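You operate a simulated robot arm through the tools that you are given. There is no shell and no other tool. Be economical: measure what you need, move in short steps, check, and stop when the job is done.

Carry out the task below with a simulated two-armed robot. There is one attempt and no reset: what you move stays moved.

## Task
Check the yellow jack lead on the tone box at level 3 and tag it pass or fail.
Fine: pass if it reads clear; leave it plugged in, level back at zero; the other tags stay on the rail.

It is judged by the outcome, as a careful person would: the job done as asked, and still so three seconds after it is handed in. It fails if anything else is knocked over, pushed out of place, dropped, spilled or broken.

## Robot
Two 7-joint arms with two-finger parallel grippers on one trunk, on a base that drives. Base frame: it is fixed to the floor where the robot stands at the start and does not move with it; the origin is under the middle of the robot, x ahead of it, y to its left, z up. Units: mm, degrees, N and s.
The left shoulder is at the start at [69, 182, 1111], the right one opposite. With the tool pointing down near the work surface each hand reaches from about 300 to 740 mm from the robot's upright axis, wherever it stands, measured 20 degrees to its own side. Places, roughly: level knob [500, -500, 900]; orange tone key [500, -500, 900]; sockets of the tone box [600, -500, 900]; tone box [600, -500, 1000]. Payload 3.91 kg a hand.
The TCP of each hand is the grasp point between the finger pads, 30 mm short of the fingertips. In the tool frame z runs along the fingers and y along their closing line. Largest opening 110 mm; finger width 20, thickness 10; the body of the gripper, 48 by 112 mm, starts 55 mm behind the TCP.
Orientation is that of the tool frame in the base frame, as [roll, pitch, yaw] about the fixed x, y, z axes, in that order (R = Rz(yaw) Ry(pitch) Rx(roll)). With the fingers straight down and closing along the base's y, the tool's x points along the base's -x, its y along +y and its z along -z.

## Interface
- The arms move only by the tool nudge_tool. It takes "left_steps", "right_steps" or both (then of equal length, played together; a hand with none holds still); each is one flat list of numbers, 7 for each row, row after row: the shift along the base's x, y, z in units of 300 mm (1.0 is 300 mm), then the turn, a rotation vector about the base's x, y, z in units of 90 degrees (1.0 is 90 degrees), then the finger opening in mm, from 0 to 110. In form: [tx, ty, tz, wx, wy, wz, gripper, tx, ty, tz, wx, wy, wz, gripper, ...]. A call has 1 to 10 rows; each row is the pose to reach, as a shift and turn from the pose commanded when the call began. A call with a number of a shift or a turn outside -1 to 1 is refused whole. A row lasts 0.2 s, in which the tool goes at most 50 mm and 8.6 degrees; a call with a longer step from one row to the next is refused whole, and so is a gripper value outside its range. A pose out of reach is approached as far as the arm can. The call stops where the force on the tool passes 40 N (or 10 N more than at its start, if that is more) or the arm is blocked; 0.2 s more then pass. Each finger travels about 72 mm/s and halts on what it meets, pressing with about 30 N; the grip force reading is that of the motor and also rises with nothing between the fingers. The clock runs only during rows and for 0.2 s after the last one: add rows that repeat a pose to give the fingers time. The reply holds the time, the measured pose of the TCP, the force on the tool along the base axes, the opening and the grip force, in the units named above and with some noise, with the torque about the TCP (base axes, N m) and any sound that the robot's microphone picked up, and new pictures: "views" is both (left out), scene, wrist or none (wrist: the cameras of the hands that moved).
- Cameras (640 x 400 px; columns grow to the right, rows downward): "scene" is now at [211, -29.2, 1313.9]; the picture's right is [-0.31, -0.95, 0.00], its down [-0.42, 0.14, -0.90] and it looks along [0.85, -0.28, -0.44] (base axes); focal length 214 px, centre (320, 200). "left" rides on the left gripper at [72, -17, -103] in its tool frame; the picture's right is [0.23, 0.97, 0.00], its down [-0.76, 0.18, -0.62] and it looks along [-0.61, 0.14, 0.78] (tool axes); focal length 222 px, centre (320, 200). "right" rides on the right gripper at [72, 17, -103] in its tool frame; the picture's right is [-0.23, 0.97, 0.00], its down [-0.76, -0.18, -0.62] and it looks along [-0.61, -0.14, 0.78] (tool axes); focal length 222 px, centre (320, 200). There is no depth. A picture from a camera that has moved, and an enlarged one, comes with that camera's place and axes in the base frame and with its lens.
- slide_trunk(by): slides the trunk up (or, below 0, down) by that many mm; the arms and the scene camera ride with it, the base frame stays. It gives what a move gives, with no picture.
- steer(legs): drives the robot by 1 to 6 legs, each [ahead, left, turn to the left] in mm, mm and degrees, along the robot's own axes; the way and the turn of a leg run together, so that a leg with both is an arc; at most 1500 mm and 180 degrees a leg. The arms and the cameras ride along, it lands a little off, and it stops where it bumps. It gives what a move gives, and a new picture of the scene camera.
- turn_head(pan, tilt): turns the head with the scene camera to pan (to the left, within 80 degrees either way) and tilt (down, from -29 to 69), counted from straight ahead of the robot. It gives what a move gives, and a new picture of the scene camera.
- enlarge(camera, box): a new picture of the part [left, top, right, bottom] of that camera's present view, enlarged. The clock stands still meanwhile.
- hand_in(): hands the job in; it is judged then, once.

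Go step by step. Nothing tells you exact positions but the pictures and the camera data: compare them with the known pose of the tool, close in by small moves and look again before you grip or let go. The budget is 120 turns and 260 pictures, counting those below and the enlarged ones. Unless the task says otherwise, let go and move clear before handing in, and close with one line.

The tools are called after "Call:" as a command line: name --argument value ..., lists and objects as JSON in quotes. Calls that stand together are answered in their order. nudge_tool: Moves the arms, as the interface text tells. Its arguments: {"type":"object","properties":{"left_steps":{"type":"array"},"right_steps":{"type":"array"},"views":{"type":"string","enum":["both","scene","wrist","none"]}},"required":[]} The other tools are called the same way: slide_trunk (by) slides the trunk up or down; steer (legs) drives the base; turn_head (pan, tilt) turns the head that bears the scene camera; enlarge (camera, box) takes an enlarged picture of a part of a camera's view; hand_in () hands the job in.

At the start:

```text
t: 0.0
left_tool_pos: [359.9, 63.8, 1225.9]
left_tool_rot: [180.0, -0.1, 180.0]
left_contact_force: [0.7, 0.7, 0.3]
left_wrist_torque: [0.0, 0.0, -0.01]
left_gripper_width: 110.1
left_gripper_force: 0.0
right_tool_pos: [339.9, -266.3, 1201.4]
right_tool_rot: [-180.0, 0.0, -179.9]
right_contact_force: [0.2, -0.7, -0.6]
right_wrist_torque: [0.03, -0.01, 0.0]
right_gripper_width: 110.0
right_gripper_force: 0.1
trunk travel left (down, up): [-375.0, 139.0]
robot x, y, heading: [2.9, -2.6, 0.1]
head pan, tilt: [-18.2, 26.0]
```

scene: 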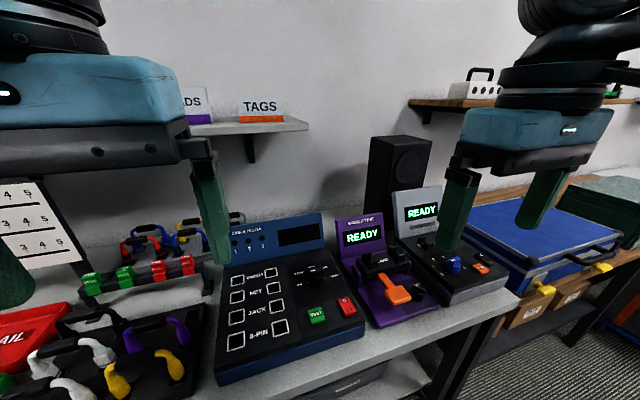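
right: 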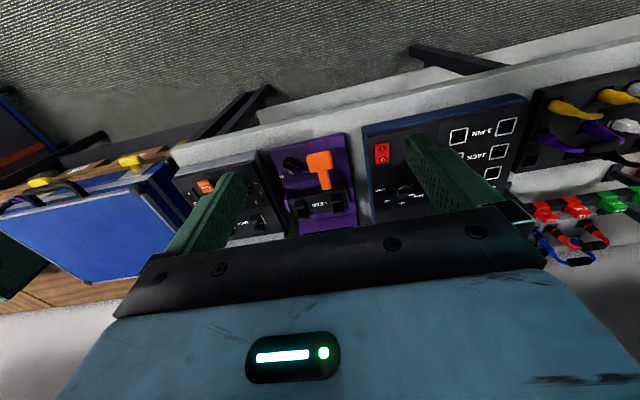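
left: 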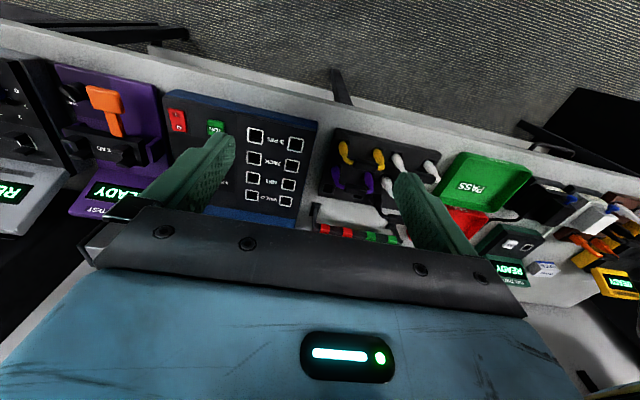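

I see a bench with a cable tester, a purple tester and a grey box with an orange key, which is probably the tone box. I'll enlarge the pictures to read the labels.

Call:
enlarge --camera "scene" --box '[340, 120, 540, 320]'

Call:
enlarge --camera "scene" --box '[0, 160, 220, 400]'

Call:
turn_head --pan 20 --tilt 35

```text
2.00 times, centred on (440, 220) of scene
camera zoom: at [211.0, -29.2, 1313.9], right [-0.31, -0.95, 0.0], down [-0.42, 0.14, -0.9], along [0.85, -0.28, -0.44], focal length 429 px, centre (80, 160)
```

zoom: 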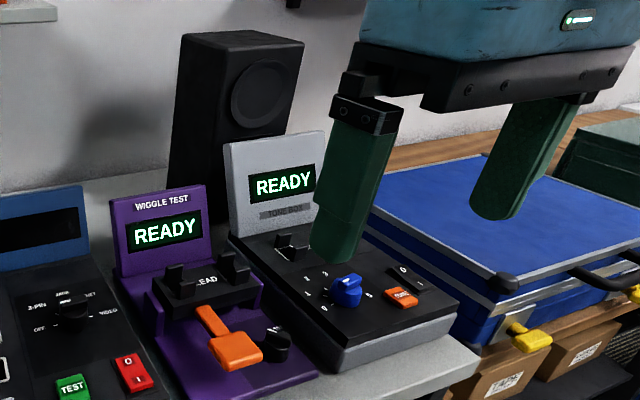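

```text
1.67 times, centred on (110, 280) of scene
camera zoom: at [211.0, -29.2, 1313.9], right [-0.31, -0.95, 0.0], down [-0.42, 0.14, -0.9], along [0.85, -0.28, -0.44], focal length 358 px, centre (670, 67)
```

zoom: 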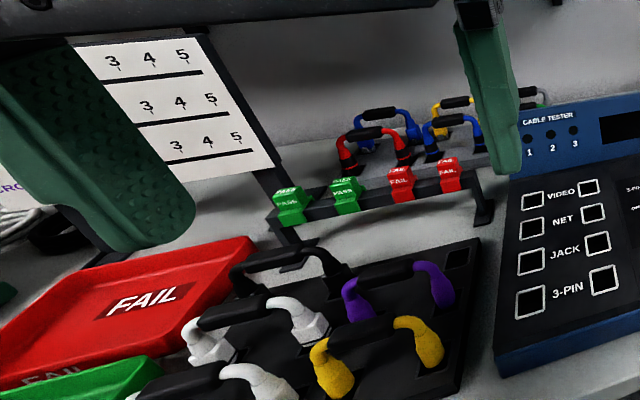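

```text
t: 1.0
left_tool_pos: [360.7, 62.9, 1225.8]
left_tool_rot: [-180.0, 0.0, 180.0]
left_contact_force: [-0.5, -0.8, 0.6]
left_wrist_torque: [0.02, -0.02, 0.0]
left_gripper_width: 109.9
left_gripper_force: 0.0
right_tool_pos: [340.4, -266.4, 1200.7]
right_tool_rot: [180.0, -0.1, 180.0]
right_contact_force: [0.3, -0.4, -0.4]
right_wrist_torque: [0.03, 0.0, 0.0]
right_gripper_width: 110.1
right_gripper_force: 0.0
trunk travel left (down, up): [-375.0, 139.0]
robot x, y, heading: [-1.2, -0.0, -0.1]
head pan, tilt: [20.0, 35.0]
camera scene: at [206.6, 29.5, 1299.8], right [0.34, -0.94, 0.0], down [-0.54, -0.2, -0.82], along [0.77, 0.28, -0.57], focal length 214 px, centre (320, 200)
```

scene: 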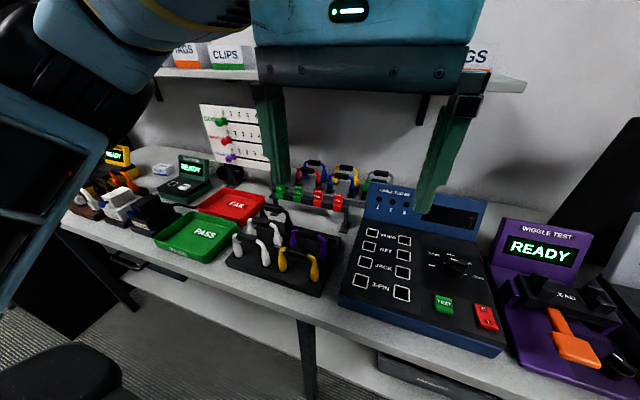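

I need to identify the leads, tags and wall chart. I'll enlarge those.

Call:
enlarge --camera "scene" --box '[190, 90, 290, 180]'

Call:
enlarge --camera "scene" --box '[210, 150, 410, 300]'

Call:
enlarge --camera "left" --box '[300, 110, 460, 250]'

Call:
enlarge --camera "right" --box '[150, 110, 380, 260]'

```text
4.44 times, centred on (240, 135) of scene
camera zoom: at [206.6, 29.5, 1299.8], right [0.34, -0.94, 0.0], down [-0.54, -0.2, -0.82], along [0.77, 0.28, -0.57], focal length 953 px, centre (676, 489)
```

zoom: 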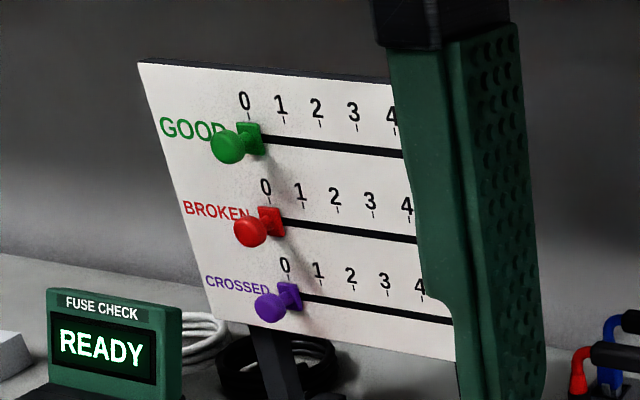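

```text
2.67 times, centred on (310, 225) of scene
camera zoom: at [206.6, 29.5, 1299.8], right [0.34, -0.94, 0.0], down [-0.54, -0.2, -0.82], along [0.77, 0.28, -0.57], focal length 572 px, centre (347, 133)
```

zoom: 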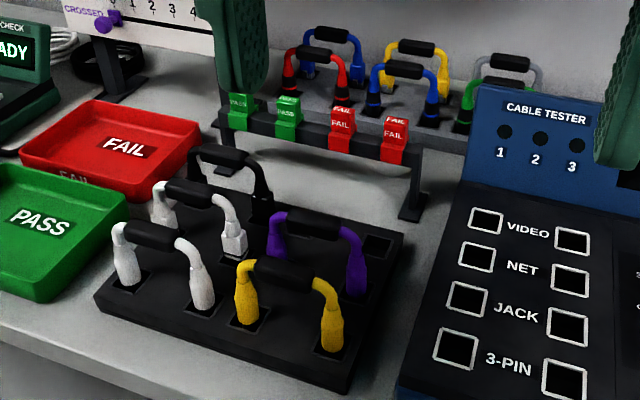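

```text
2.86 times, centred on (380, 180) of left
camera zoom: at [287.7, 45.4, 1329.1], right [-0.23, 0.97, 0.0], down [0.76, 0.18, 0.62], along [0.61, 0.14, -0.78], focal length 635 px, centre (149, 257)
```

zoom: 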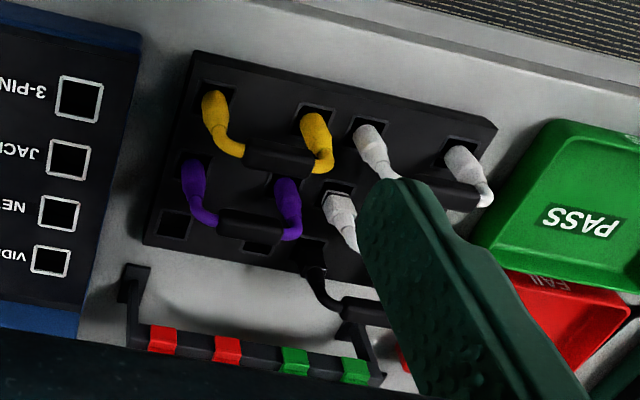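

```text
2.67 times, centred on (265, 185) of right
camera zoom: at [268.2, -250.7, 1304.3], right [0.23, 0.97, 0.0], down [0.76, -0.18, 0.62], along [0.61, -0.14, -0.78], focal length 592 px, centre (467, 240)
```

zoom: 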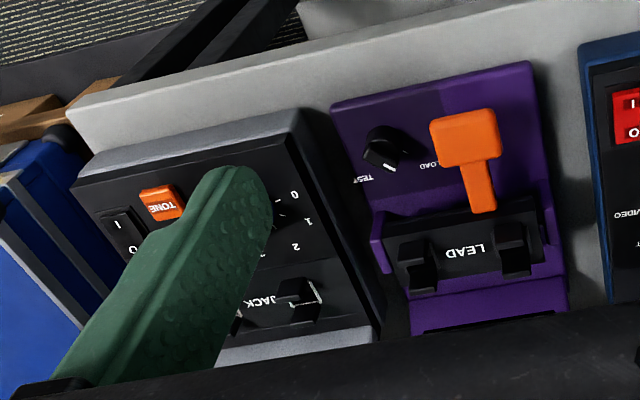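

There are two yellow leads, one on the front tray and one on the back rack. I'll move the left hand out of the view and the right hand up to see the plug types.

Call:
nudge_tool --left_steps '[0, 0.15, 0, 0, 0, 0, 110, -0.05, 0.3, 0, 0, 0, 0, 110, -0.1, 0.45, 0, 0, 0, 0, 110, -0.15, 0.6, 0, 0, 0, 0, 110, -0.2, 0.75, 0, 0, 0, 0, 110, -0.2, 0.9, 0, 0, 0, 0, 110, -0.2, 0.9, 0, 0, 0, 0, 110]' --right_steps '[0, -0.15, 0, 0, 0, 0, 110, 0, -0.15, 0.1, 0, 0, 0, 110, -0.1, -0.15, 0.2, 0, 0, 0, 110, -0.1, -0.15, 0.2, 0, 0, 0, 110, -0.1, -0.15, 0.2, 0, 0, 0, 110, -0.1, -0.15, 0.2, 0, 0, 0, 110, -0.1, -0.15, 0.2, 0, 0, 0, 110]'

Call:
enlarge --camera "scene" --box '[270, 140, 410, 230]'

Call:
enlarge --camera "scene" --box '[210, 190, 350, 300]'

Call:
enlarge --camera "right" --box '[200, 100, 400, 240]'

```text
t: 2.6
left_tool_pos: [308.8, 306.8, 1198.4]
left_tool_rot: [-179.8, 0.1, -180.0]
left_contact_force: [0.2, -1.3, 0.2]
left_wrist_torque: [-0.01, -0.03, -0.04]
left_gripper_width: 110.0
left_gripper_force: 0.1
left hand out of reach, approached as far as the arm can: row 5, 6, 7
right_tool_pos: [308.6, -310.2, 1261.8]
right_tool_rot: [179.9, -0.1, 179.9]
right_contact_force: [0.2, -1.0, -0.3]
right_wrist_torque: [0.0, -0.05, -0.02]
right_gripper_width: 110.0
right_gripper_force: 0.0
trunk travel left (down, up): [-375.0, 139.0]
robot x, y, heading: [0.1, 2.2, 0.2]
head pan, tilt: [20.0, 35.0]
camera scene: at [206.1, 29.2, 1299.9], right [0.34, -0.94, 0.0], down [-0.54, -0.2, -0.82], along [0.77, 0.28, -0.57], focal length 214 px, centre (320, 200)
camera right: at [237.7, -295.1, 1364.1], right [0.23, 0.97, 0.0], down [0.76, -0.18, 0.62], along [0.61, -0.14, -0.78], focal length 222 px, centre (320, 200)
camera left: at [236.5, 289.1, 1302.2], right [-0.23, 0.97, 0.0], down [0.76, 0.18, 0.62], along [0.61, 0.14, -0.78], focal length 222 px, centre (320, 200)
```

scene: 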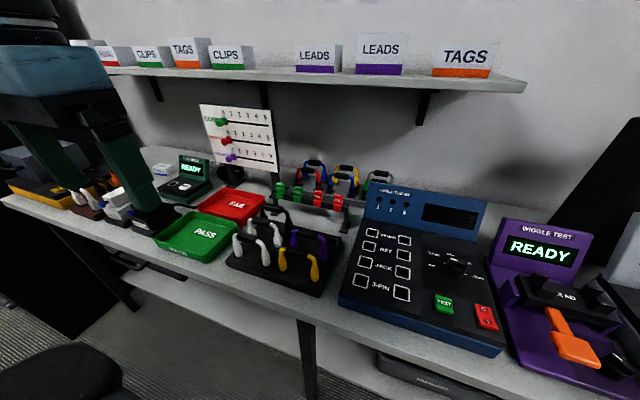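
right: 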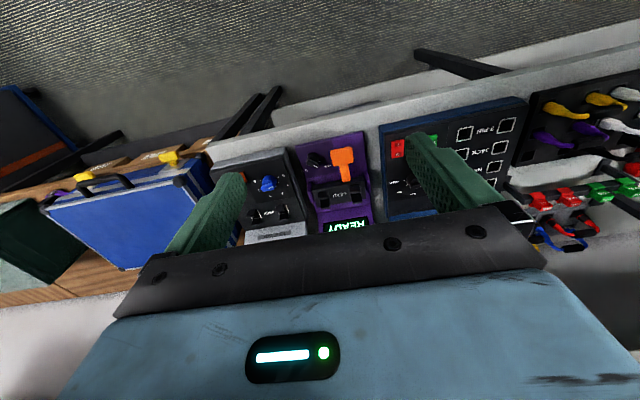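
left: 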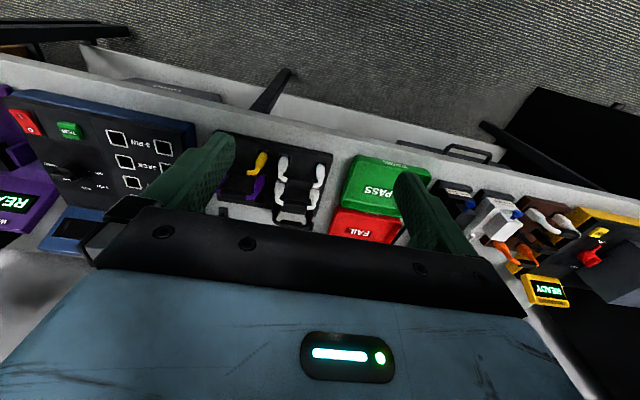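

```text
4.44 times, centred on (340, 185) of scene
camera zoom: at [206.1, 29.2, 1299.9], right [0.34, -0.94, 0.0], down [-0.54, -0.2, -0.82], along [0.77, 0.28, -0.57], focal length 953 px, centre (231, 267)
```

zoom: 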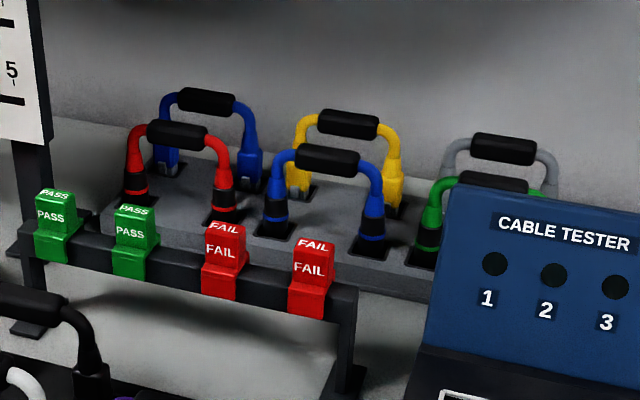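

```text
3.64 times, centred on (280, 245) of scene
camera zoom: at [206.1, 29.2, 1299.9], right [0.34, -0.94, 0.0], down [-0.54, -0.2, -0.82], along [0.77, 0.28, -0.57], focal length 780 px, centre (466, 36)
```

zoom: 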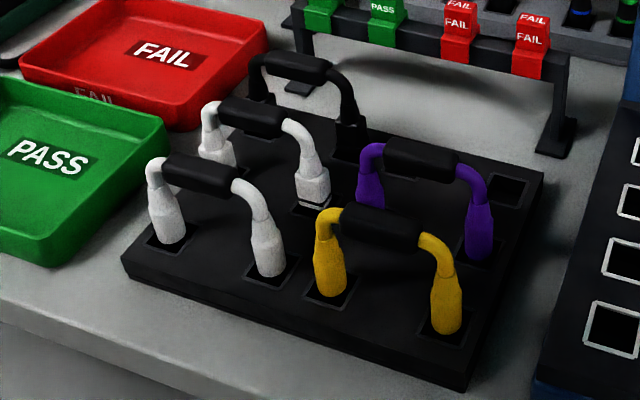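

```text
2.86 times, centred on (300, 170) of right
camera zoom: at [237.7, -295.1, 1364.1], right [0.23, 0.97, 0.0], down [0.76, -0.18, 0.62], along [0.61, -0.14, -0.78], focal length 635 px, centre (377, 286)
```

zoom: 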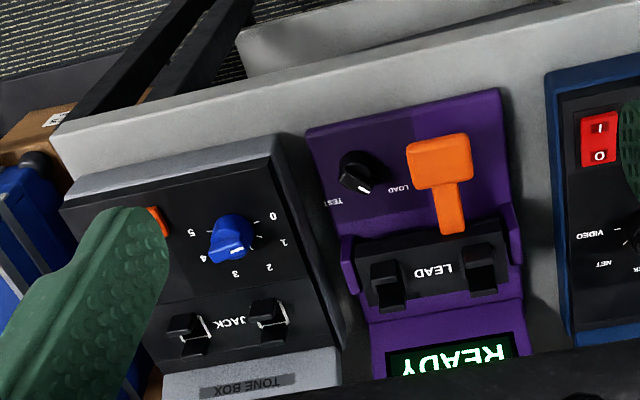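

The front-tray yellow lead has round barrels, so it is likely the jack lead. The back yellow one looks like a square net plug. The tone box carries JACK sockets, a blue level knob (0–5) and an orange TONE key, so I'll look at it from the head.

Call:
turn_head --pan -40 --tilt 35

Call:
enlarge --camera "left" --box '[200, 120, 350, 240]'

```text
t: 3.9
left_tool_pos: [309.8, 307.0, 1198.6]
left_tool_rot: [-179.8, 0.0, -180.0]
left_contact_force: [0.5, 0.0, 1.1]
left_wrist_torque: [-0.04, 0.04, -0.01]
left_gripper_width: 109.9
left_gripper_force: 0.0
right_tool_pos: [309.8, -310.7, 1260.8]
right_tool_rot: [-180.0, 0.1, 180.0]
right_contact_force: [0.0, 0.0, -0.3]
right_wrist_torque: [-0.01, 0.0, -0.01]
right_gripper_width: 110.0
right_gripper_force: 0.0
trunk travel left (down, up): [-375.0, 139.0]
robot x, y, heading: [-3.0, 0.1, -0.1]
head pan, tilt: [-40.0, 35.0]
camera scene: at [191.3, -57.0, 1299.8], right [-0.64, -0.77, 0.0], down [-0.44, 0.37, -0.82], along [0.63, -0.53, -0.57], focal length 214 px, centre (320, 200)
```

scene: 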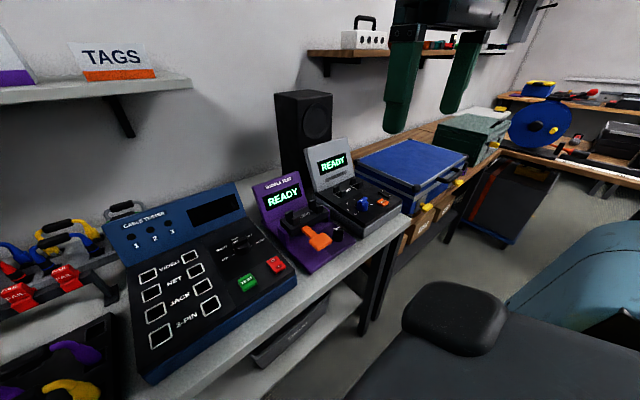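

```text
3.33 times, centred on (275, 180) of left
camera zoom: at [237.1, 289.2, 1302.3], right [-0.23, 0.97, 0.0], down [0.76, 0.18, 0.62], along [0.61, 0.14, -0.78], focal length 740 px, centre (470, 267)
```

zoom: 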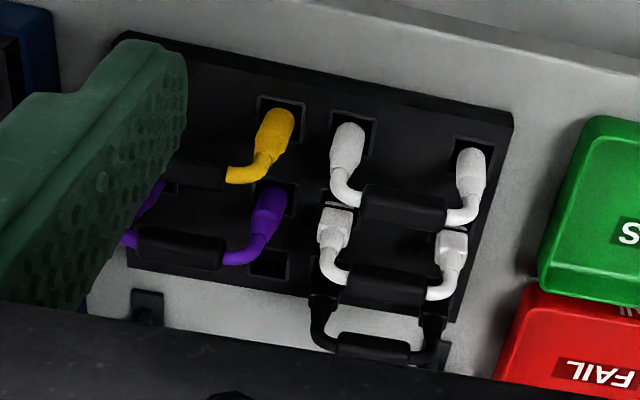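

Call:
enlarge --camera "scene" --box '[300, 130, 420, 250]'

Call:
enlarge --camera "scene" --box '[0, 190, 150, 300]'

```text
3.33 times, centred on (360, 190) of scene
camera zoom: at [191.3, -57.0, 1299.8], right [-0.64, -0.77, 0.0], down [-0.44, 0.37, -0.82], along [0.63, -0.53, -0.57], focal length 715 px, centre (187, 233)
```

zoom: 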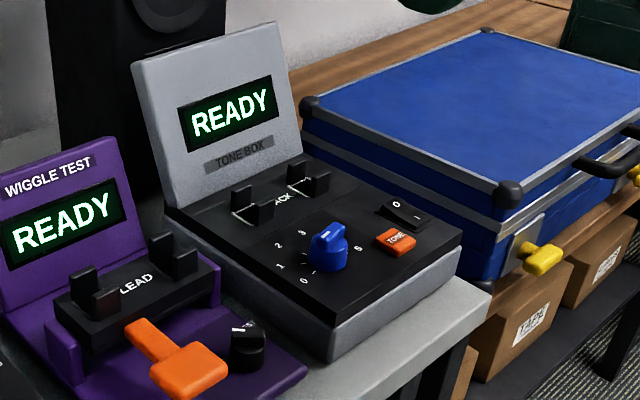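

```text
3.64 times, centred on (75, 245) of scene
camera zoom: at [191.3, -57.0, 1299.8], right [-0.64, -0.77, 0.0], down [-0.44, 0.37, -0.82], along [0.63, -0.53, -0.57], focal length 780 px, centre (1211, 36)
```

zoom: 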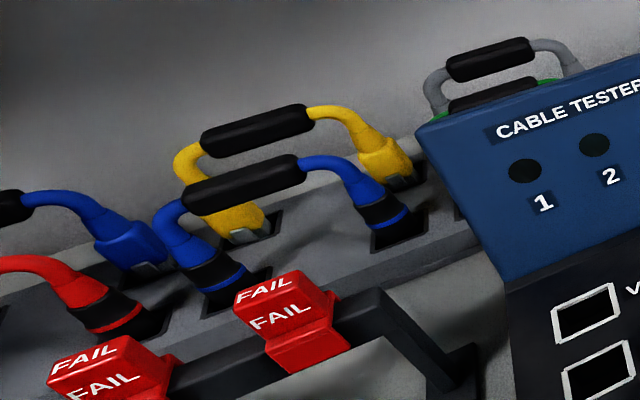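

The tone box reads READY and its sockets are about 77 mm apart, near (600, -485…-562, 917). The yellow lead's black handle is near (478, 179, 953). I'll bring the right hand above it with the fingers closing along x.

Call:
nudge_tool --right_steps '[0.05, 0.1, 0, 0, 0, 0.09, 110, 0.1, 0.2, 0, 0, 0, 0.18, 110, 0.15, 0.3, 0, 0, 0, 0.27, 100, 0.2, 0.4, 0, 0, 0, 0.36, 90, 0.25, 0.5, 0, 0, 0, 0.45, 80, 0.3, 0.6, 0, 0, 0, 0.54, 70, 0.35, 0.7, 0, 0, 0, 0.63, 60, 0.4, 0.8, -0.1, 0, 0, 0.72, 50, 0.45, 0.9, -0.2, 0, 0, 0.81, 45, 0.5, 1.0, -0.3, 0, 0, 0.9, 45]' --views "wrist"

Call:
turn_head --pan 20 --tilt 40

```text
t: 6.1
left_tool_pos: [312.4, 305.5, 1197.6]
left_tool_rot: [180.0, -0.1, 179.9]
left_contact_force: [0.7, -0.4, 0.4]
left_wrist_torque: [0.03, 0.01, -0.02]
left_gripper_width: 110.0
left_gripper_force: 0.1
right_tool_pos: [415.1, -145.5, 1136.8]
right_tool_rot: [179.9, 0.1, -98.9]
right_contact_force: [0.3, 0.5, -0.4]
right_wrist_torque: [-0.01, 0.0, 0.01]
right_gripper_width: 44.9
right_gripper_force: 0.1
right hand out of reach, approached as far as the arm can: row 6, 7, 8, 9, 10
trunk travel left (down, up): [-375.0, 139.0]
robot x, y, heading: [0.1, 0.3, -0.2]
head pan, tilt: [-40.0, 35.0]
camera right: at [388.6, -215.3, 1241.3], right [-0.93, 0.38, 0.0], down [0.29, 0.72, 0.62], along [0.23, 0.58, -0.78], focal length 222 px, centre (320, 200)
```

right: 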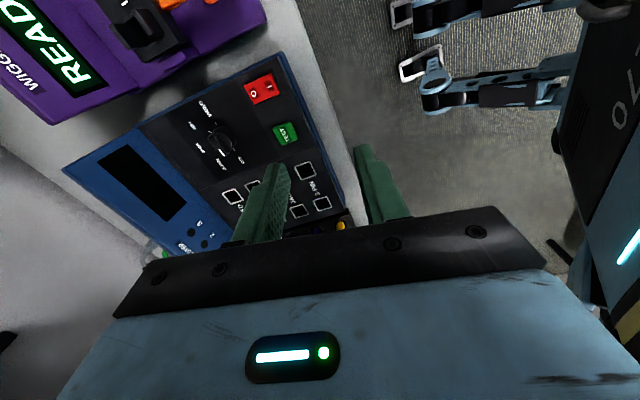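

```text
t: 7.4
left_tool_pos: [310.7, 307.7, 1198.4]
left_tool_rot: [-180.0, 0.0, 180.0]
left_contact_force: [0.3, -0.3, 0.3]
left_wrist_torque: [-0.05, 0.01, -0.02]
left_gripper_width: 110.2
left_gripper_force: 0.1
right_tool_pos: [413.5, -144.9, 1140.9]
right_tool_rot: [-180.0, -0.1, -99.1]
right_contact_force: [0.9, -0.1, -0.3]
right_wrist_torque: [-0.01, 0.02, 0.0]
right_gripper_width: 45.0
right_gripper_force: 0.0
trunk travel left (down, up): [-375.0, 139.0]
robot x, y, heading: [-1.1, 0.2, -0.2]
head pan, tilt: [20.0, 40.0]
camera scene: at [203.7, 28.5, 1292.2], right [0.34, -0.94, 0.0], down [-0.6, -0.22, -0.77], along [0.72, 0.26, -0.64], focal length 214 px, centre (320, 200)
```

scene: 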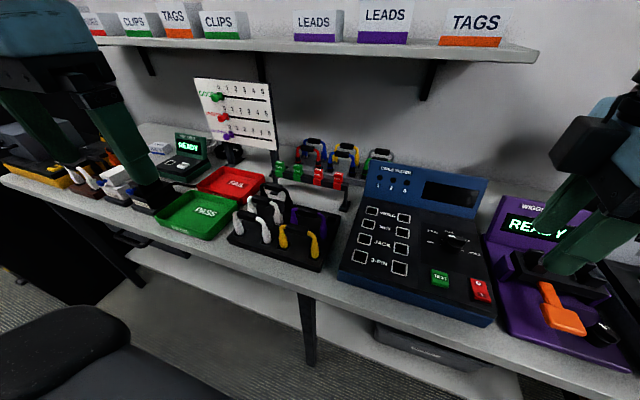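

The right arm can't cross that far left, so I'll drive the base about 330 mm to the left.

Call:
steer --legs '[[0, 330, 0]]'

```text
t: 10.9
left_tool_pos: [309.7, 633.3, 1198.5]
left_tool_rot: [-179.9, 0.0, 180.0]
left_contact_force: [0.4, -0.1, 0.2]
left_wrist_torque: [0.04, 0.0, 0.0]
left_gripper_width: 110.3
left_gripper_force: 0.1
right_tool_pos: [414.1, 181.9, 1139.1]
right_tool_rot: [180.0, -0.1, -99.1]
right_contact_force: [-1.1, -0.2, -0.1]
right_wrist_torque: [0.01, 0.04, -0.01]
right_gripper_width: 45.0
right_gripper_force: 0.0
trunk travel left (down, up): [-375.0, 139.0]
robot x, y, heading: [3.0, 323.2, -0.1]
head pan, tilt: [20.0, 40.0]
camera scene: at [203.7, 354.9, 1292.2], right [0.34, -0.94, 0.0], down [-0.6, -0.22, -0.77], along [0.72, 0.26, -0.64], focal length 214 px, centre (320, 200)
```

scene: 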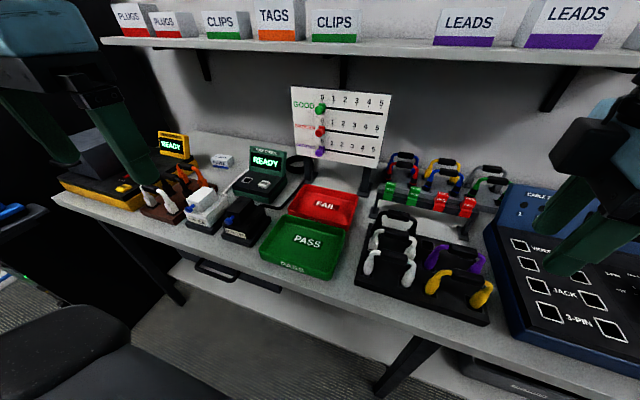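

I'm now in front of the trays. I'll move the hand closer above the yellow handle and look.

Call:
nudge_tool --right_steps '[0.08, 0, 0, 0, 0, 0.05, 45, 0.15, 0, -0.1, 0, 0, 0.1, 45, 0.21, 0, -0.2, 0, 0, 0.1, 45, 0.21, 0, -0.2, 0, 0, 0.1, 45]'

Call:
turn_head --pan -25 --tilt 45

```text
t: 11.9
left_tool_pos: [307.8, 633.7, 1199.7]
left_tool_rot: [-180.0, 0.0, -180.0]
left_contact_force: [0.5, -0.4, -0.8]
left_wrist_torque: [0.0, -0.02, 0.01]
left_gripper_width: 110.2
left_gripper_force: 0.0
right_tool_pos: [475.4, 182.3, 1078.8]
right_tool_rot: [-179.9, 0.0, -90.1]
right_contact_force: [-0.5, -0.8, -0.5]
right_wrist_torque: [-0.02, -0.02, -0.02]
right_gripper_width: 45.0
right_gripper_force: 0.0
trunk travel left (down, up): [-375.0, 139.0]
robot x, y, heading: [-2.9, 325.8, 0.0]
head pan, tilt: [20.0, 40.0]
camera scene: at [203.0, 355.0, 1292.4], right [0.34, -0.94, 0.0], down [-0.6, -0.22, -0.77], along [0.72, 0.26, -0.64], focal length 214 px, centre (320, 200)
camera right: at [460.3, 109.5, 1181.7], right [-0.97, 0.23, 0.0], down [0.18, 0.76, 0.62], along [0.14, 0.61, -0.78], focal length 222 px, centre (320, 200)
```

scene: 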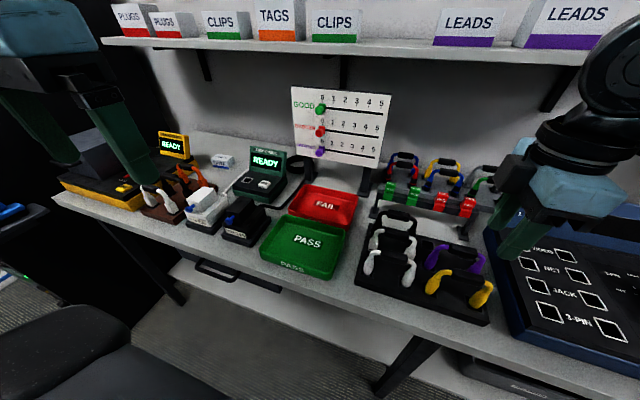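
right: 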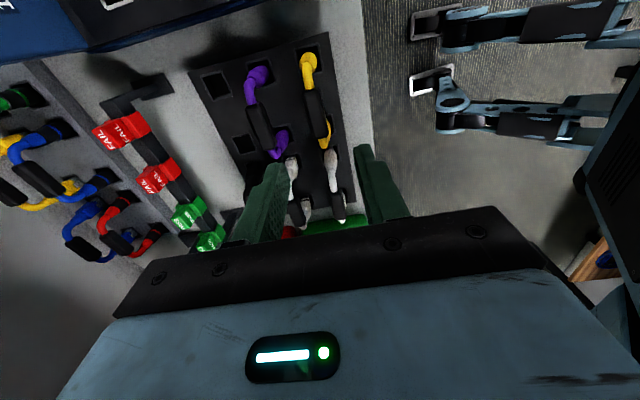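

```text
t: 13.0
left_tool_pos: [310.1, 633.9, 1199.4]
left_tool_rot: [-179.9, 0.1, 179.9]
left_contact_force: [0.2, -0.9, 0.9]
left_wrist_torque: [0.0, 0.0, -0.01]
left_gripper_width: 109.9
left_gripper_force: 0.0
right_tool_pos: [477.5, 182.1, 1078.0]
right_tool_rot: [179.9, 0.0, -90.1]
right_contact_force: [-0.6, -0.7, 0.2]
right_wrist_torque: [-0.01, 0.03, -0.04]
right_gripper_width: 44.9
right_gripper_force: 0.1
trunk travel left (down, up): [-375.0, 139.0]
robot x, y, heading: [-1.5, 327.5, -0.2]
head pan, tilt: [-25.0, 45.0]
camera scene: at [197.5, 291.5, 1285.0], right [-0.42, -0.91, 0.0], down [-0.64, 0.3, -0.71], along [0.64, -0.3, -0.71], focal length 214 px, centre (320, 200)
```

scene: 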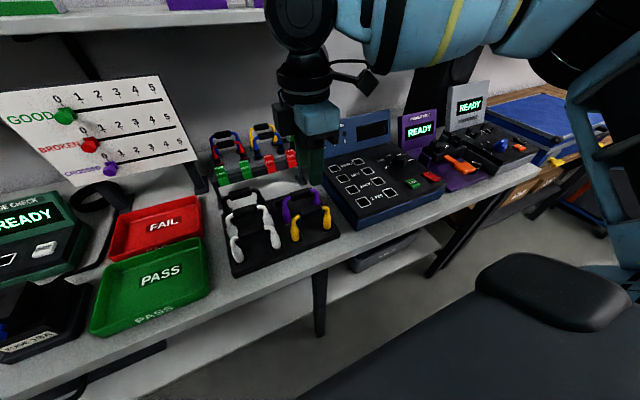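

The projected estimate lands on the yellow handle. I'll zoom in to check its exact position and angle.

Call:
enlarge --camera "right" --box '[230, 30, 390, 150]'

Call:
enlarge --camera "scene" --box '[210, 110, 350, 280]'

```text
3.33 times, centred on (310, 90) of right
camera zoom: at [460.8, 109.3, 1181.7], right [-0.97, 0.23, 0.0], down [0.18, 0.76, 0.62], along [0.14, 0.61, -0.78], focal length 740 px, centre (353, 567)
```

zoom: 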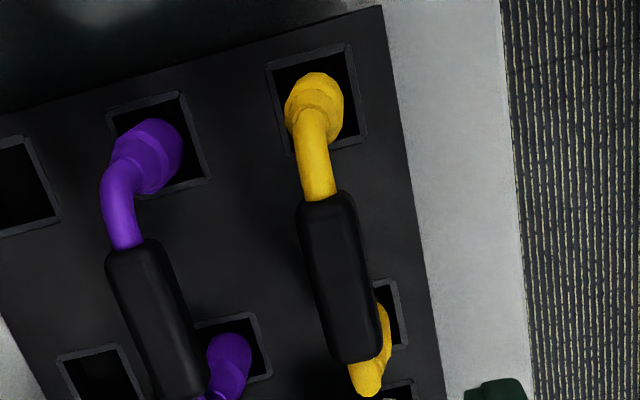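

```text
2.35 times, centred on (280, 195) of scene
camera zoom: at [197.5, 291.5, 1285.0], right [-0.42, -0.91, 0.0], down [-0.64, 0.3, -0.71], along [0.64, -0.3, -0.71], focal length 505 px, centre (414, 212)
```

zoom: 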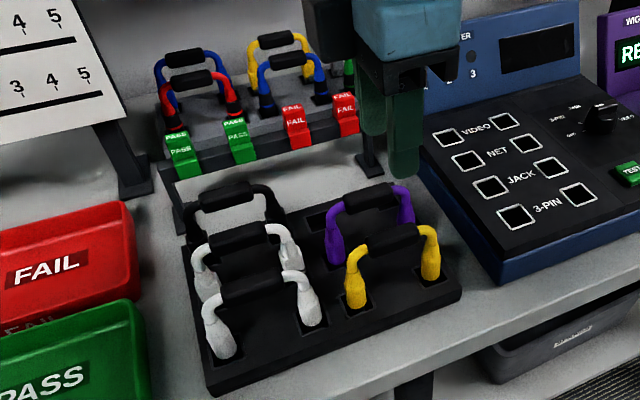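

The handle runs along y, centred at about (479.5, 180). The tray top is at about z 892. I'll descend to z≈950 with the fingers 45 mm open.

Call:
nudge_tool --right_steps '[0.007, -0.006, -0.1, 0, 0, 0, 45, 0.007, -0.006, -0.2, 0, 0, 0, 45, 0.007, -0.006, -0.3, 0, 0, 0, 45, 0.007, -0.006, -0.38, 0, 0, 0, 45, 0.007, -0.006, -0.427, 0, 0, 0, 45, 0.007, -0.006, -0.427, 0, 0, 0, 45]'

Call:
enlarge --camera "scene" --box '[230, 110, 370, 280]'

```text
t: 14.4
left_tool_pos: [309.1, 632.6, 1199.2]
left_tool_rot: [-180.0, 0.1, -180.0]
left_contact_force: [-0.6, -0.6, -0.6]
left_wrist_torque: [-0.03, 0.0, 0.01]
left_gripper_width: 109.9
left_gripper_force: 0.1
right_tool_pos: [478.3, 179.3, 950.9]
right_tool_rot: [179.9, 0.0, -90.1]
right_contact_force: [0.7, -0.3, 0.2]
right_wrist_torque: [-0.03, 0.02, -0.02]
right_gripper_width: 45.1
right_gripper_force: 0.0
trunk travel left (down, up): [-375.0, 139.0]
robot x, y, heading: [0.8, 326.7, 0.1]
head pan, tilt: [-25.0, 45.0]
camera scene: at [197.4, 291.4, 1285.0], right [-0.42, -0.91, 0.0], down [-0.64, 0.3, -0.71], along [0.64, -0.3, -0.71], focal length 214 px, centre (320, 200)
camera right: at [463.0, 106.2, 1054.0], right [-0.97, 0.23, 0.0], down [0.18, 0.76, 0.62], along [0.14, 0.61, -0.78], focal length 222 px, centre (320, 200)
```

scene: 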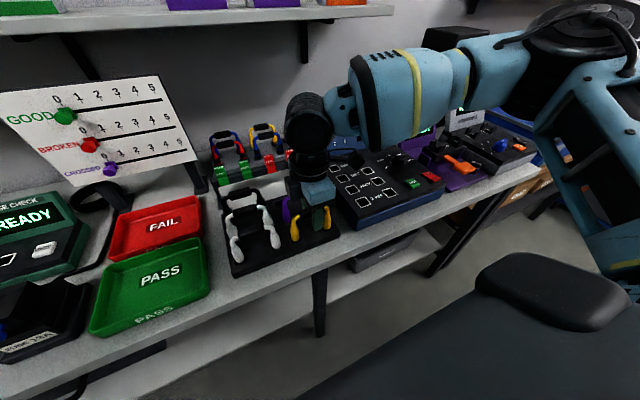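
right: 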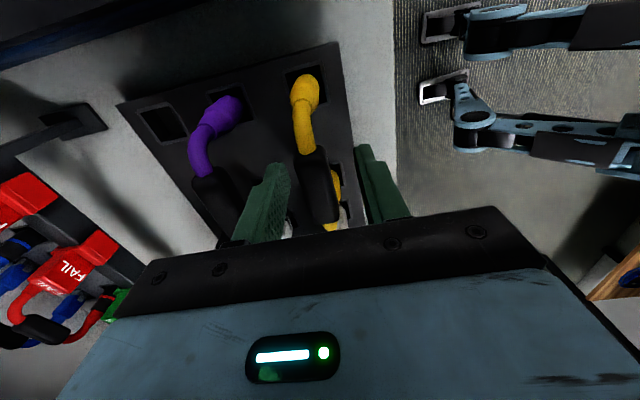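

```text
2.35 times, centred on (300, 195) of scene
camera zoom: at [197.4, 291.4, 1285.0], right [-0.42, -0.91, 0.0], down [-0.64, 0.3, -0.71], along [0.64, -0.3, -0.71], focal length 505 px, centre (367, 212)
```

zoom: 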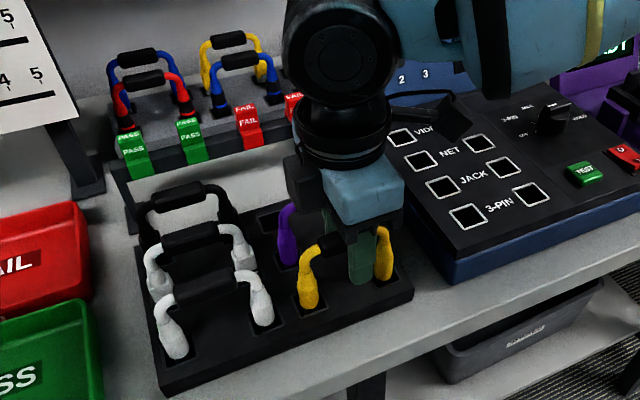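

The handle is between the fingers. I'll close, then lift 20 mm to check.

Call:
nudge_tool --right_steps '[0, 0, 0, 0, 0, 0, 20, 0, 0, 0, 0, 0, 0, 0, 0, 0, 0, 0, 0, 0, 0, 0, 0, 0, 0, 0, 0, 0, 0, 0, 0.05, 0, 0, 0, 0, 0, 0, 0.1, 0, 0, 0, 0, 0, 0, 0.1, 0, 0, 0, 0]' --views "wrist"

Call:
enlarge --camera "scene" --box '[230, 110, 370, 280]'

```text
t: 16.0
left_tool_pos: [310.0, 633.6, 1198.6]
left_tool_rot: [-179.9, 0.1, -180.0]
left_contact_force: [-0.7, -0.8, 0.2]
left_wrist_torque: [0.01, 0.02, -0.01]
left_gripper_width: 110.2
left_gripper_force: 0.1
right_tool_pos: [479.7, 179.6, 979.9]
right_tool_rot: [180.0, 0.0, -90.0]
right_contact_force: [-0.7, 1.2, -0.3]
right_wrist_torque: [0.01, -0.04, -0.05]
right_gripper_width: 17.3
right_gripper_force: 29.9
trunk travel left (down, up): [-375.0, 139.0]
robot x, y, heading: [-4.1, 324.8, -0.1]
head pan, tilt: [-25.0, 45.0]
camera right: at [462.8, 106.1, 1084.2], right [-0.97, 0.23, 0.0], down [0.18, 0.76, 0.62], along [0.14, 0.61, -0.78], focal length 222 px, centre (320, 200)
```

right: 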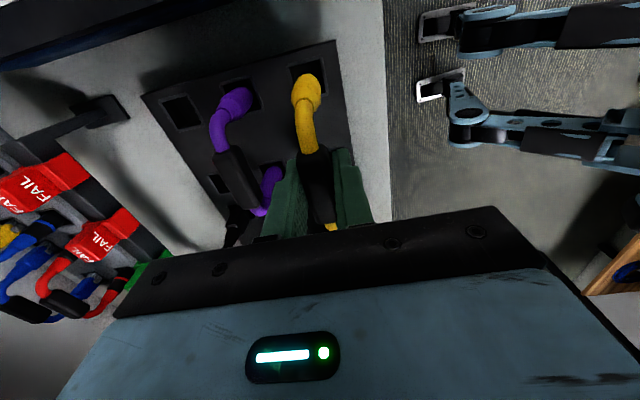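

```text
2.35 times, centred on (300, 195) of scene
camera zoom: at [197.6, 291.3, 1284.9], right [-0.42, -0.91, 0.0], down [-0.64, 0.3, -0.71], along [0.64, -0.3, -0.71], focal length 505 px, centre (367, 212)
```

zoom: 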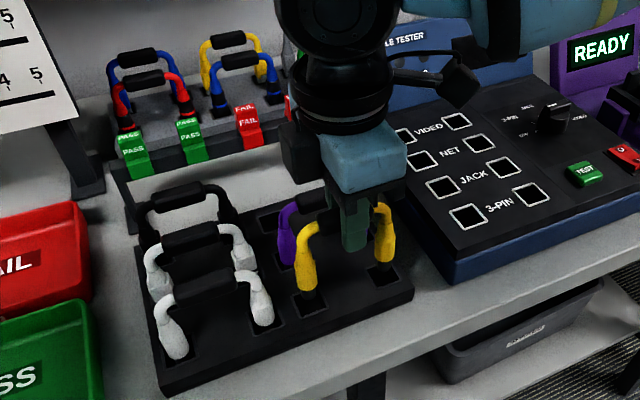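

The lead is held and coming out. I'll lift further to see its plug tips.

Call:
nudge_tool --right_steps '[0, 0, 0.12, 0, 0, 0, 0, 0, 0, 0.24, 0, 0, 0, 0, 0, 0, 0.34, 0, 0, 0, 0, 0, 0, 0.34, 0, 0, 0, 0]' --views "none"

Call:
enlarge --camera "scene" --box '[250, 130, 390, 250]'

```text
t: 17.0
left_tool_pos: [308.8, 632.8, 1198.8]
left_tool_rot: [-180.0, 0.0, 180.0]
left_contact_force: [0.3, -0.5, -1.2]
left_wrist_torque: [0.04, 0.01, -0.01]
left_gripper_width: 110.0
left_gripper_force: 0.1
right_tool_pos: [478.3, 181.8, 1082.3]
right_tool_rot: [179.9, 0.1, -90.0]
right_contact_force: [0.1, -0.7, -1.3]
right_wrist_torque: [-0.05, 0.0, 0.01]
right_gripper_width: 17.4
right_gripper_force: 30.2
trunk travel left (down, up): [-375.0, 139.0]
robot x, y, heading: [2.8, 324.1, 0.3]
head pan, tilt: [-25.0, 45.0]
```

```text
3.33 times, centred on (320, 190) of scene
camera zoom: at [197.6, 291.3, 1284.9], right [-0.42, -0.91, 0.0], down [-0.64, 0.3, -0.71], along [0.64, -0.3, -0.71], focal length 715 px, centre (320, 233)
```

zoom: 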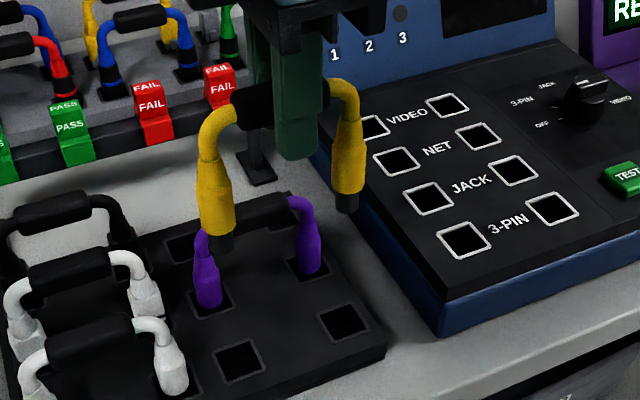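

Call:
enlarge --camera "scene" --box '[285, 145, 335, 190]'

Call:
enlarge --camera "right" --box '[250, 50, 390, 200]'

```text
8.89 times, centred on (310, 168) of scene
camera zoom: at [197.6, 291.3, 1284.9], right [-0.42, -0.91, 0.0], down [-0.64, 0.3, -0.71], along [0.64, -0.3, -0.71], focal length 1906 px, centre (409, 489)
```

zoom: 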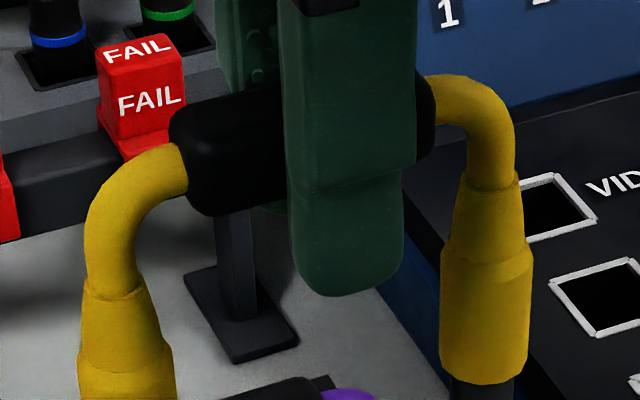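

```text
2.67 times, centred on (320, 125) of right
camera zoom: at [462.4, 106.9, 1186.1], right [-0.97, 0.23, 0.0], down [0.18, 0.76, 0.62], along [0.14, 0.61, -0.78], focal length 592 px, centre (320, 400)
```

zoom: 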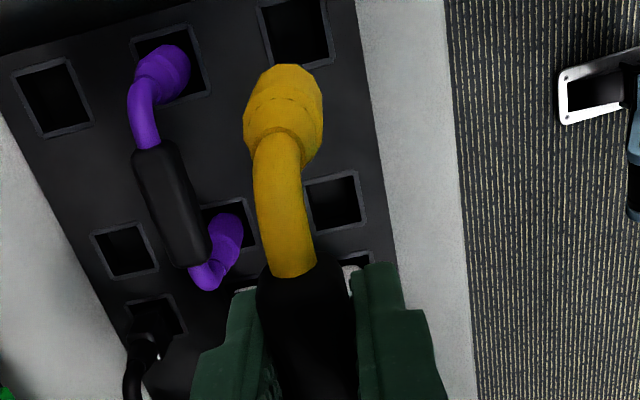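

Call:
enlarge --camera "scene" --box '[285, 165, 335, 210]'

Call:
turn_head --pan -18 --tilt 35

Call:
enlarge --camera "scene" --box '[150, 60, 330, 180]'

```text
8.89 times, centred on (310, 188) of scene
camera zoom: at [197.6, 291.3, 1284.9], right [-0.42, -0.91, 0.0], down [-0.64, 0.3, -0.71], along [0.64, -0.3, -0.71], focal length 1906 px, centre (409, 311)
```

zoom: 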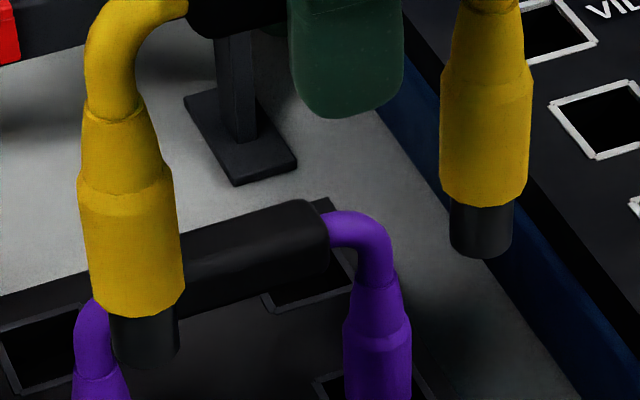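

```text
t: 17.7
left_tool_pos: [309.8, 633.4, 1199.0]
left_tool_rot: [-179.8, 0.1, 180.0]
left_contact_force: [0.1, 0.0, 0.4]
left_wrist_torque: [-0.03, 0.0, 0.01]
left_gripper_width: 110.0
left_gripper_force: 0.1
right_tool_pos: [477.5, 179.9, 1082.3]
right_tool_rot: [180.0, 0.0, -90.1]
right_contact_force: [0.7, -0.6, -0.5]
right_wrist_torque: [-0.03, -0.01, 0.02]
right_gripper_width: 17.5
right_gripper_force: 29.9
trunk travel left (down, up): [-375.0, 139.0]
robot x, y, heading: [3.3, 328.6, 0.2]
head pan, tilt: [-18.0, 35.0]
camera scene: at [207.6, 298.5, 1299.7], right [-0.31, -0.95, 0.0], down [-0.55, 0.18, -0.82], along [0.78, -0.25, -0.57], focal length 214 px, centre (320, 200)
```

scene: 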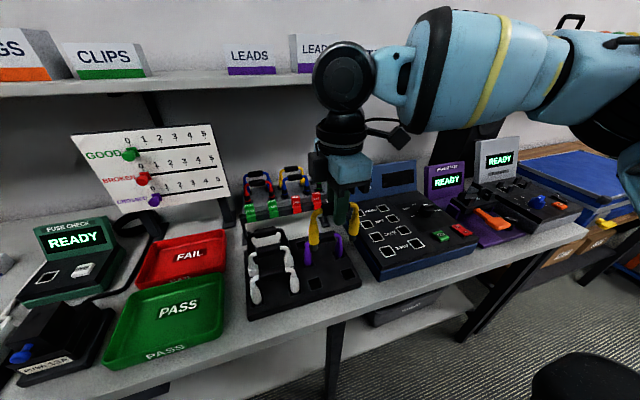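

```text
3.33 times, centred on (240, 120) of scene
camera zoom: at [207.6, 298.5, 1299.7], right [-0.31, -0.95, 0.0], down [-0.55, 0.18, -0.82], along [0.78, -0.25, -0.57], focal length 715 px, centre (587, 467)
```

zoom: 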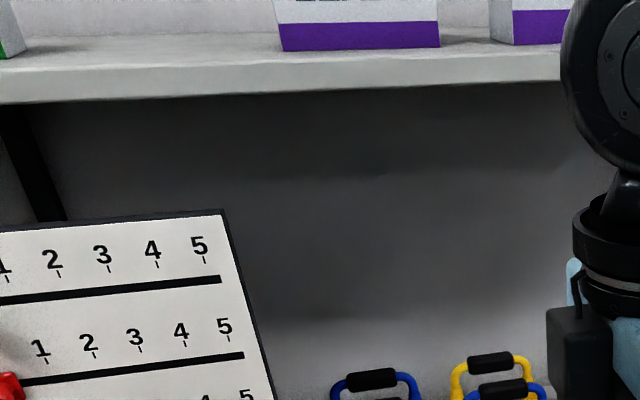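

The plug is a round barrel with a cylindrical tip, and the other yellow lead has square tabs, so this is the jack lead. I'll raise it a bit and drive right to the tone box.

Call:
nudge_tool --right_steps '[-0.1, 0, 0.1, 0, 0, 0, 0, -0.15, 0, 0.1, 0, 0, 0, 0]' --views "none"

Call:
steer --legs '[[0, -675, 0]]'

Call:
turn_head --pan -10 --tilt 45

```text
t: 18.3
left_tool_pos: [309.0, 632.6, 1198.4]
left_tool_rot: [-179.9, 0.1, 179.9]
left_contact_force: [0.8, 0.4, -0.5]
left_wrist_torque: [0.01, 0.02, -0.02]
left_gripper_width: 110.0
left_gripper_force: 0.2
right_tool_pos: [434.5, 180.6, 1113.3]
right_tool_rot: [-180.0, 0.1, -90.0]
right_contact_force: [0.1, -0.4, 0.1]
right_wrist_torque: [0.01, 0.03, 0.02]
right_gripper_width: 17.8
right_gripper_force: 30.3
trunk travel left (down, up): [-375.0, 139.0]
robot x, y, heading: [-0.2, 323.8, -0.1]
head pan, tilt: [-18.0, 35.0]
```

```text
t: 24.7
left_tool_pos: [309.8, -42.8, 1200.0]
left_tool_rot: [-180.0, 0.0, 179.9]
left_contact_force: [0.3, 0.3, 0.0]
left_wrist_torque: [-0.04, -0.03, -0.01]
left_gripper_width: 110.2
left_gripper_force: 0.0
right_tool_pos: [432.9, -495.7, 1113.6]
right_tool_rot: [-179.9, 0.0, -90.2]
right_contact_force: [-0.8, 0.4, -0.9]
right_wrist_torque: [0.01, -0.01, 0.02]
right_gripper_width: 17.5
right_gripper_force: 30.2
trunk travel left (down, up): [-375.0, 139.0]
robot x, y, heading: [-5.3, -344.7, -0.3]
head pan, tilt: [-18.0, 35.0]
camera scene: at [206.5, -376.2, 1299.8], right [-0.31, -0.95, 0.0], down [-0.55, 0.18, -0.82], along [0.78, -0.26, -0.57], focal length 214 px, centre (320, 200)
```

scene: 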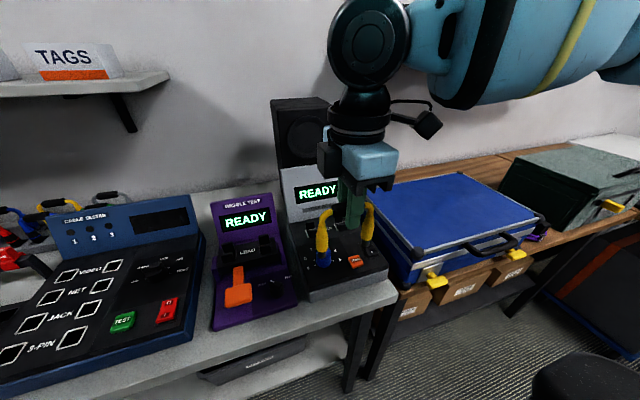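

```text
t: 25.4
left_tool_pos: [308.6, -41.4, 1198.8]
left_tool_rot: [-179.9, 0.0, 179.9]
left_contact_force: [0.3, -1.2, -0.1]
left_wrist_torque: [-0.02, 0.01, -0.01]
left_gripper_width: 110.0
left_gripper_force: 0.0
right_tool_pos: [432.7, -494.8, 1112.7]
right_tool_rot: [179.9, 0.0, -90.2]
right_contact_force: [-0.2, 0.3, -1.7]
right_wrist_torque: [-0.01, 0.0, -0.02]
right_gripper_width: 17.6
right_gripper_force: 29.7
trunk travel left (down, up): [-375.0, 139.0]
robot x, y, heading: [-2.4, -347.1, -0.4]
head pan, tilt: [-10.0, 45.0]
camera scene: at [202.8, -363.1, 1285.0], right [-0.18, -0.98, 0.0], down [-0.7, 0.13, -0.71], along [0.7, -0.13, -0.71], focal length 214 px, centre (320, 200)
```

scene: 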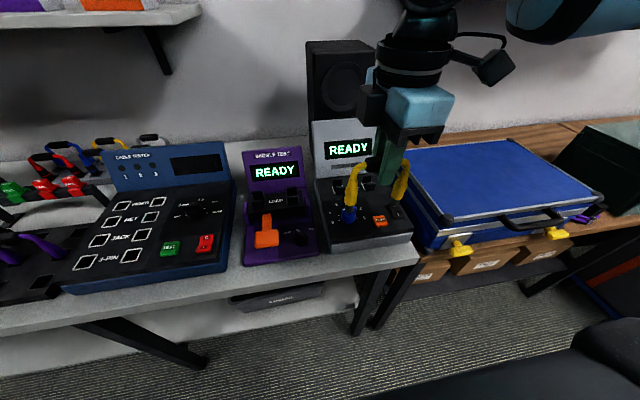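

I want an unobstructed view of the tone box, so I'll lift the hand and look with both cameras.

Call:
nudge_tool --right_steps '[-0.1, -0.1, 0.1, 0, 0, 0, 0, -0.15, -0.25, 0.15, 0, 0, 0, 0, -0.15, -0.4, 0.2, 0, 0, 0, 0, -0.15, -0.4, 0.2, 0, 0, 0, 0]' --views "none"

Call:
enlarge --camera "scene" --box '[300, 120, 420, 270]'

Call:
enlarge --camera "right" --box '[0, 0, 640, 400]'

```text
refused: row 1 steps farther than a row can; nothing moved
```

```text
2.67 times, centred on (360, 195) of scene
camera zoom: at [202.8, -363.1, 1285.0], right [-0.18, -0.98, 0.0], down [-0.7, 0.13, -0.71], along [0.7, -0.13, -0.71], focal length 572 px, centre (213, 213)
```

zoom: 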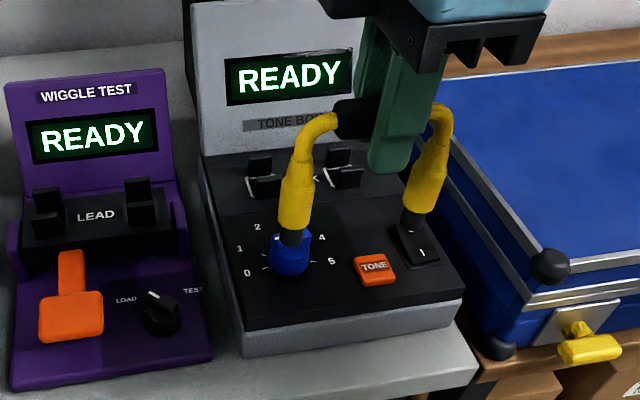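

```text
1.00 times, centred on (320, 200) of right (not enlarged: the box is as wide or as high as the picture)
camera zoom: at [416.0, -568.6, 1216.3], right [-0.97, 0.23, 0.0], down [0.18, 0.76, 0.62], along [0.14, 0.61, -0.78], focal length 222 px, centre (320, 200)
```

zoom: 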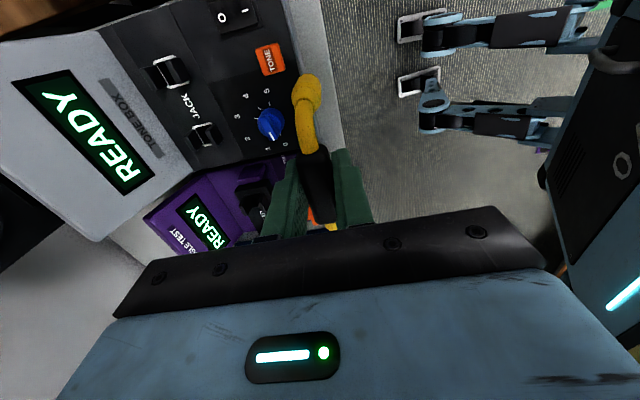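

Call:
enlarge --camera "right" --box '[130, 30, 310, 165]'

Call:
enlarge --camera "right" --box '[225, 75, 305, 160]'

```text
2.96 times, centred on (220, 98) of right
camera zoom: at [416.0, -568.6, 1216.3], right [-0.97, 0.23, 0.0], down [0.18, 0.76, 0.62], along [0.14, 0.61, -0.78], focal length 658 px, centre (616, 504)
```

zoom: 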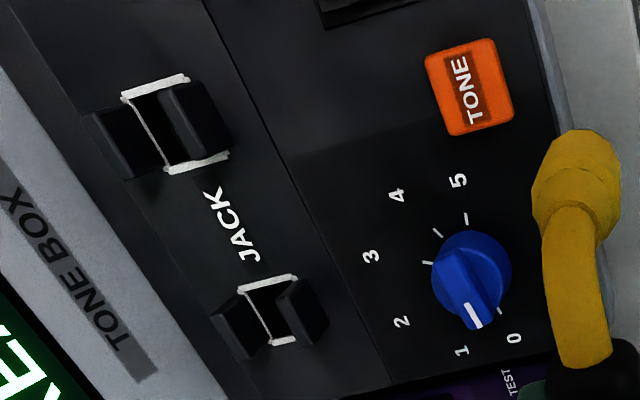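

```text
4.71 times, centred on (265, 118) of right
camera zoom: at [416.0, -568.6, 1216.3], right [-0.97, 0.23, 0.0], down [0.18, 0.76, 0.62], along [0.14, 0.61, -0.78], focal length 1045 px, centre (579, 588)
```

zoom: 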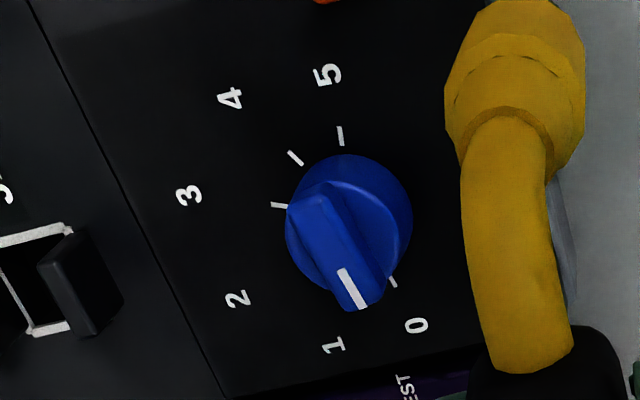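

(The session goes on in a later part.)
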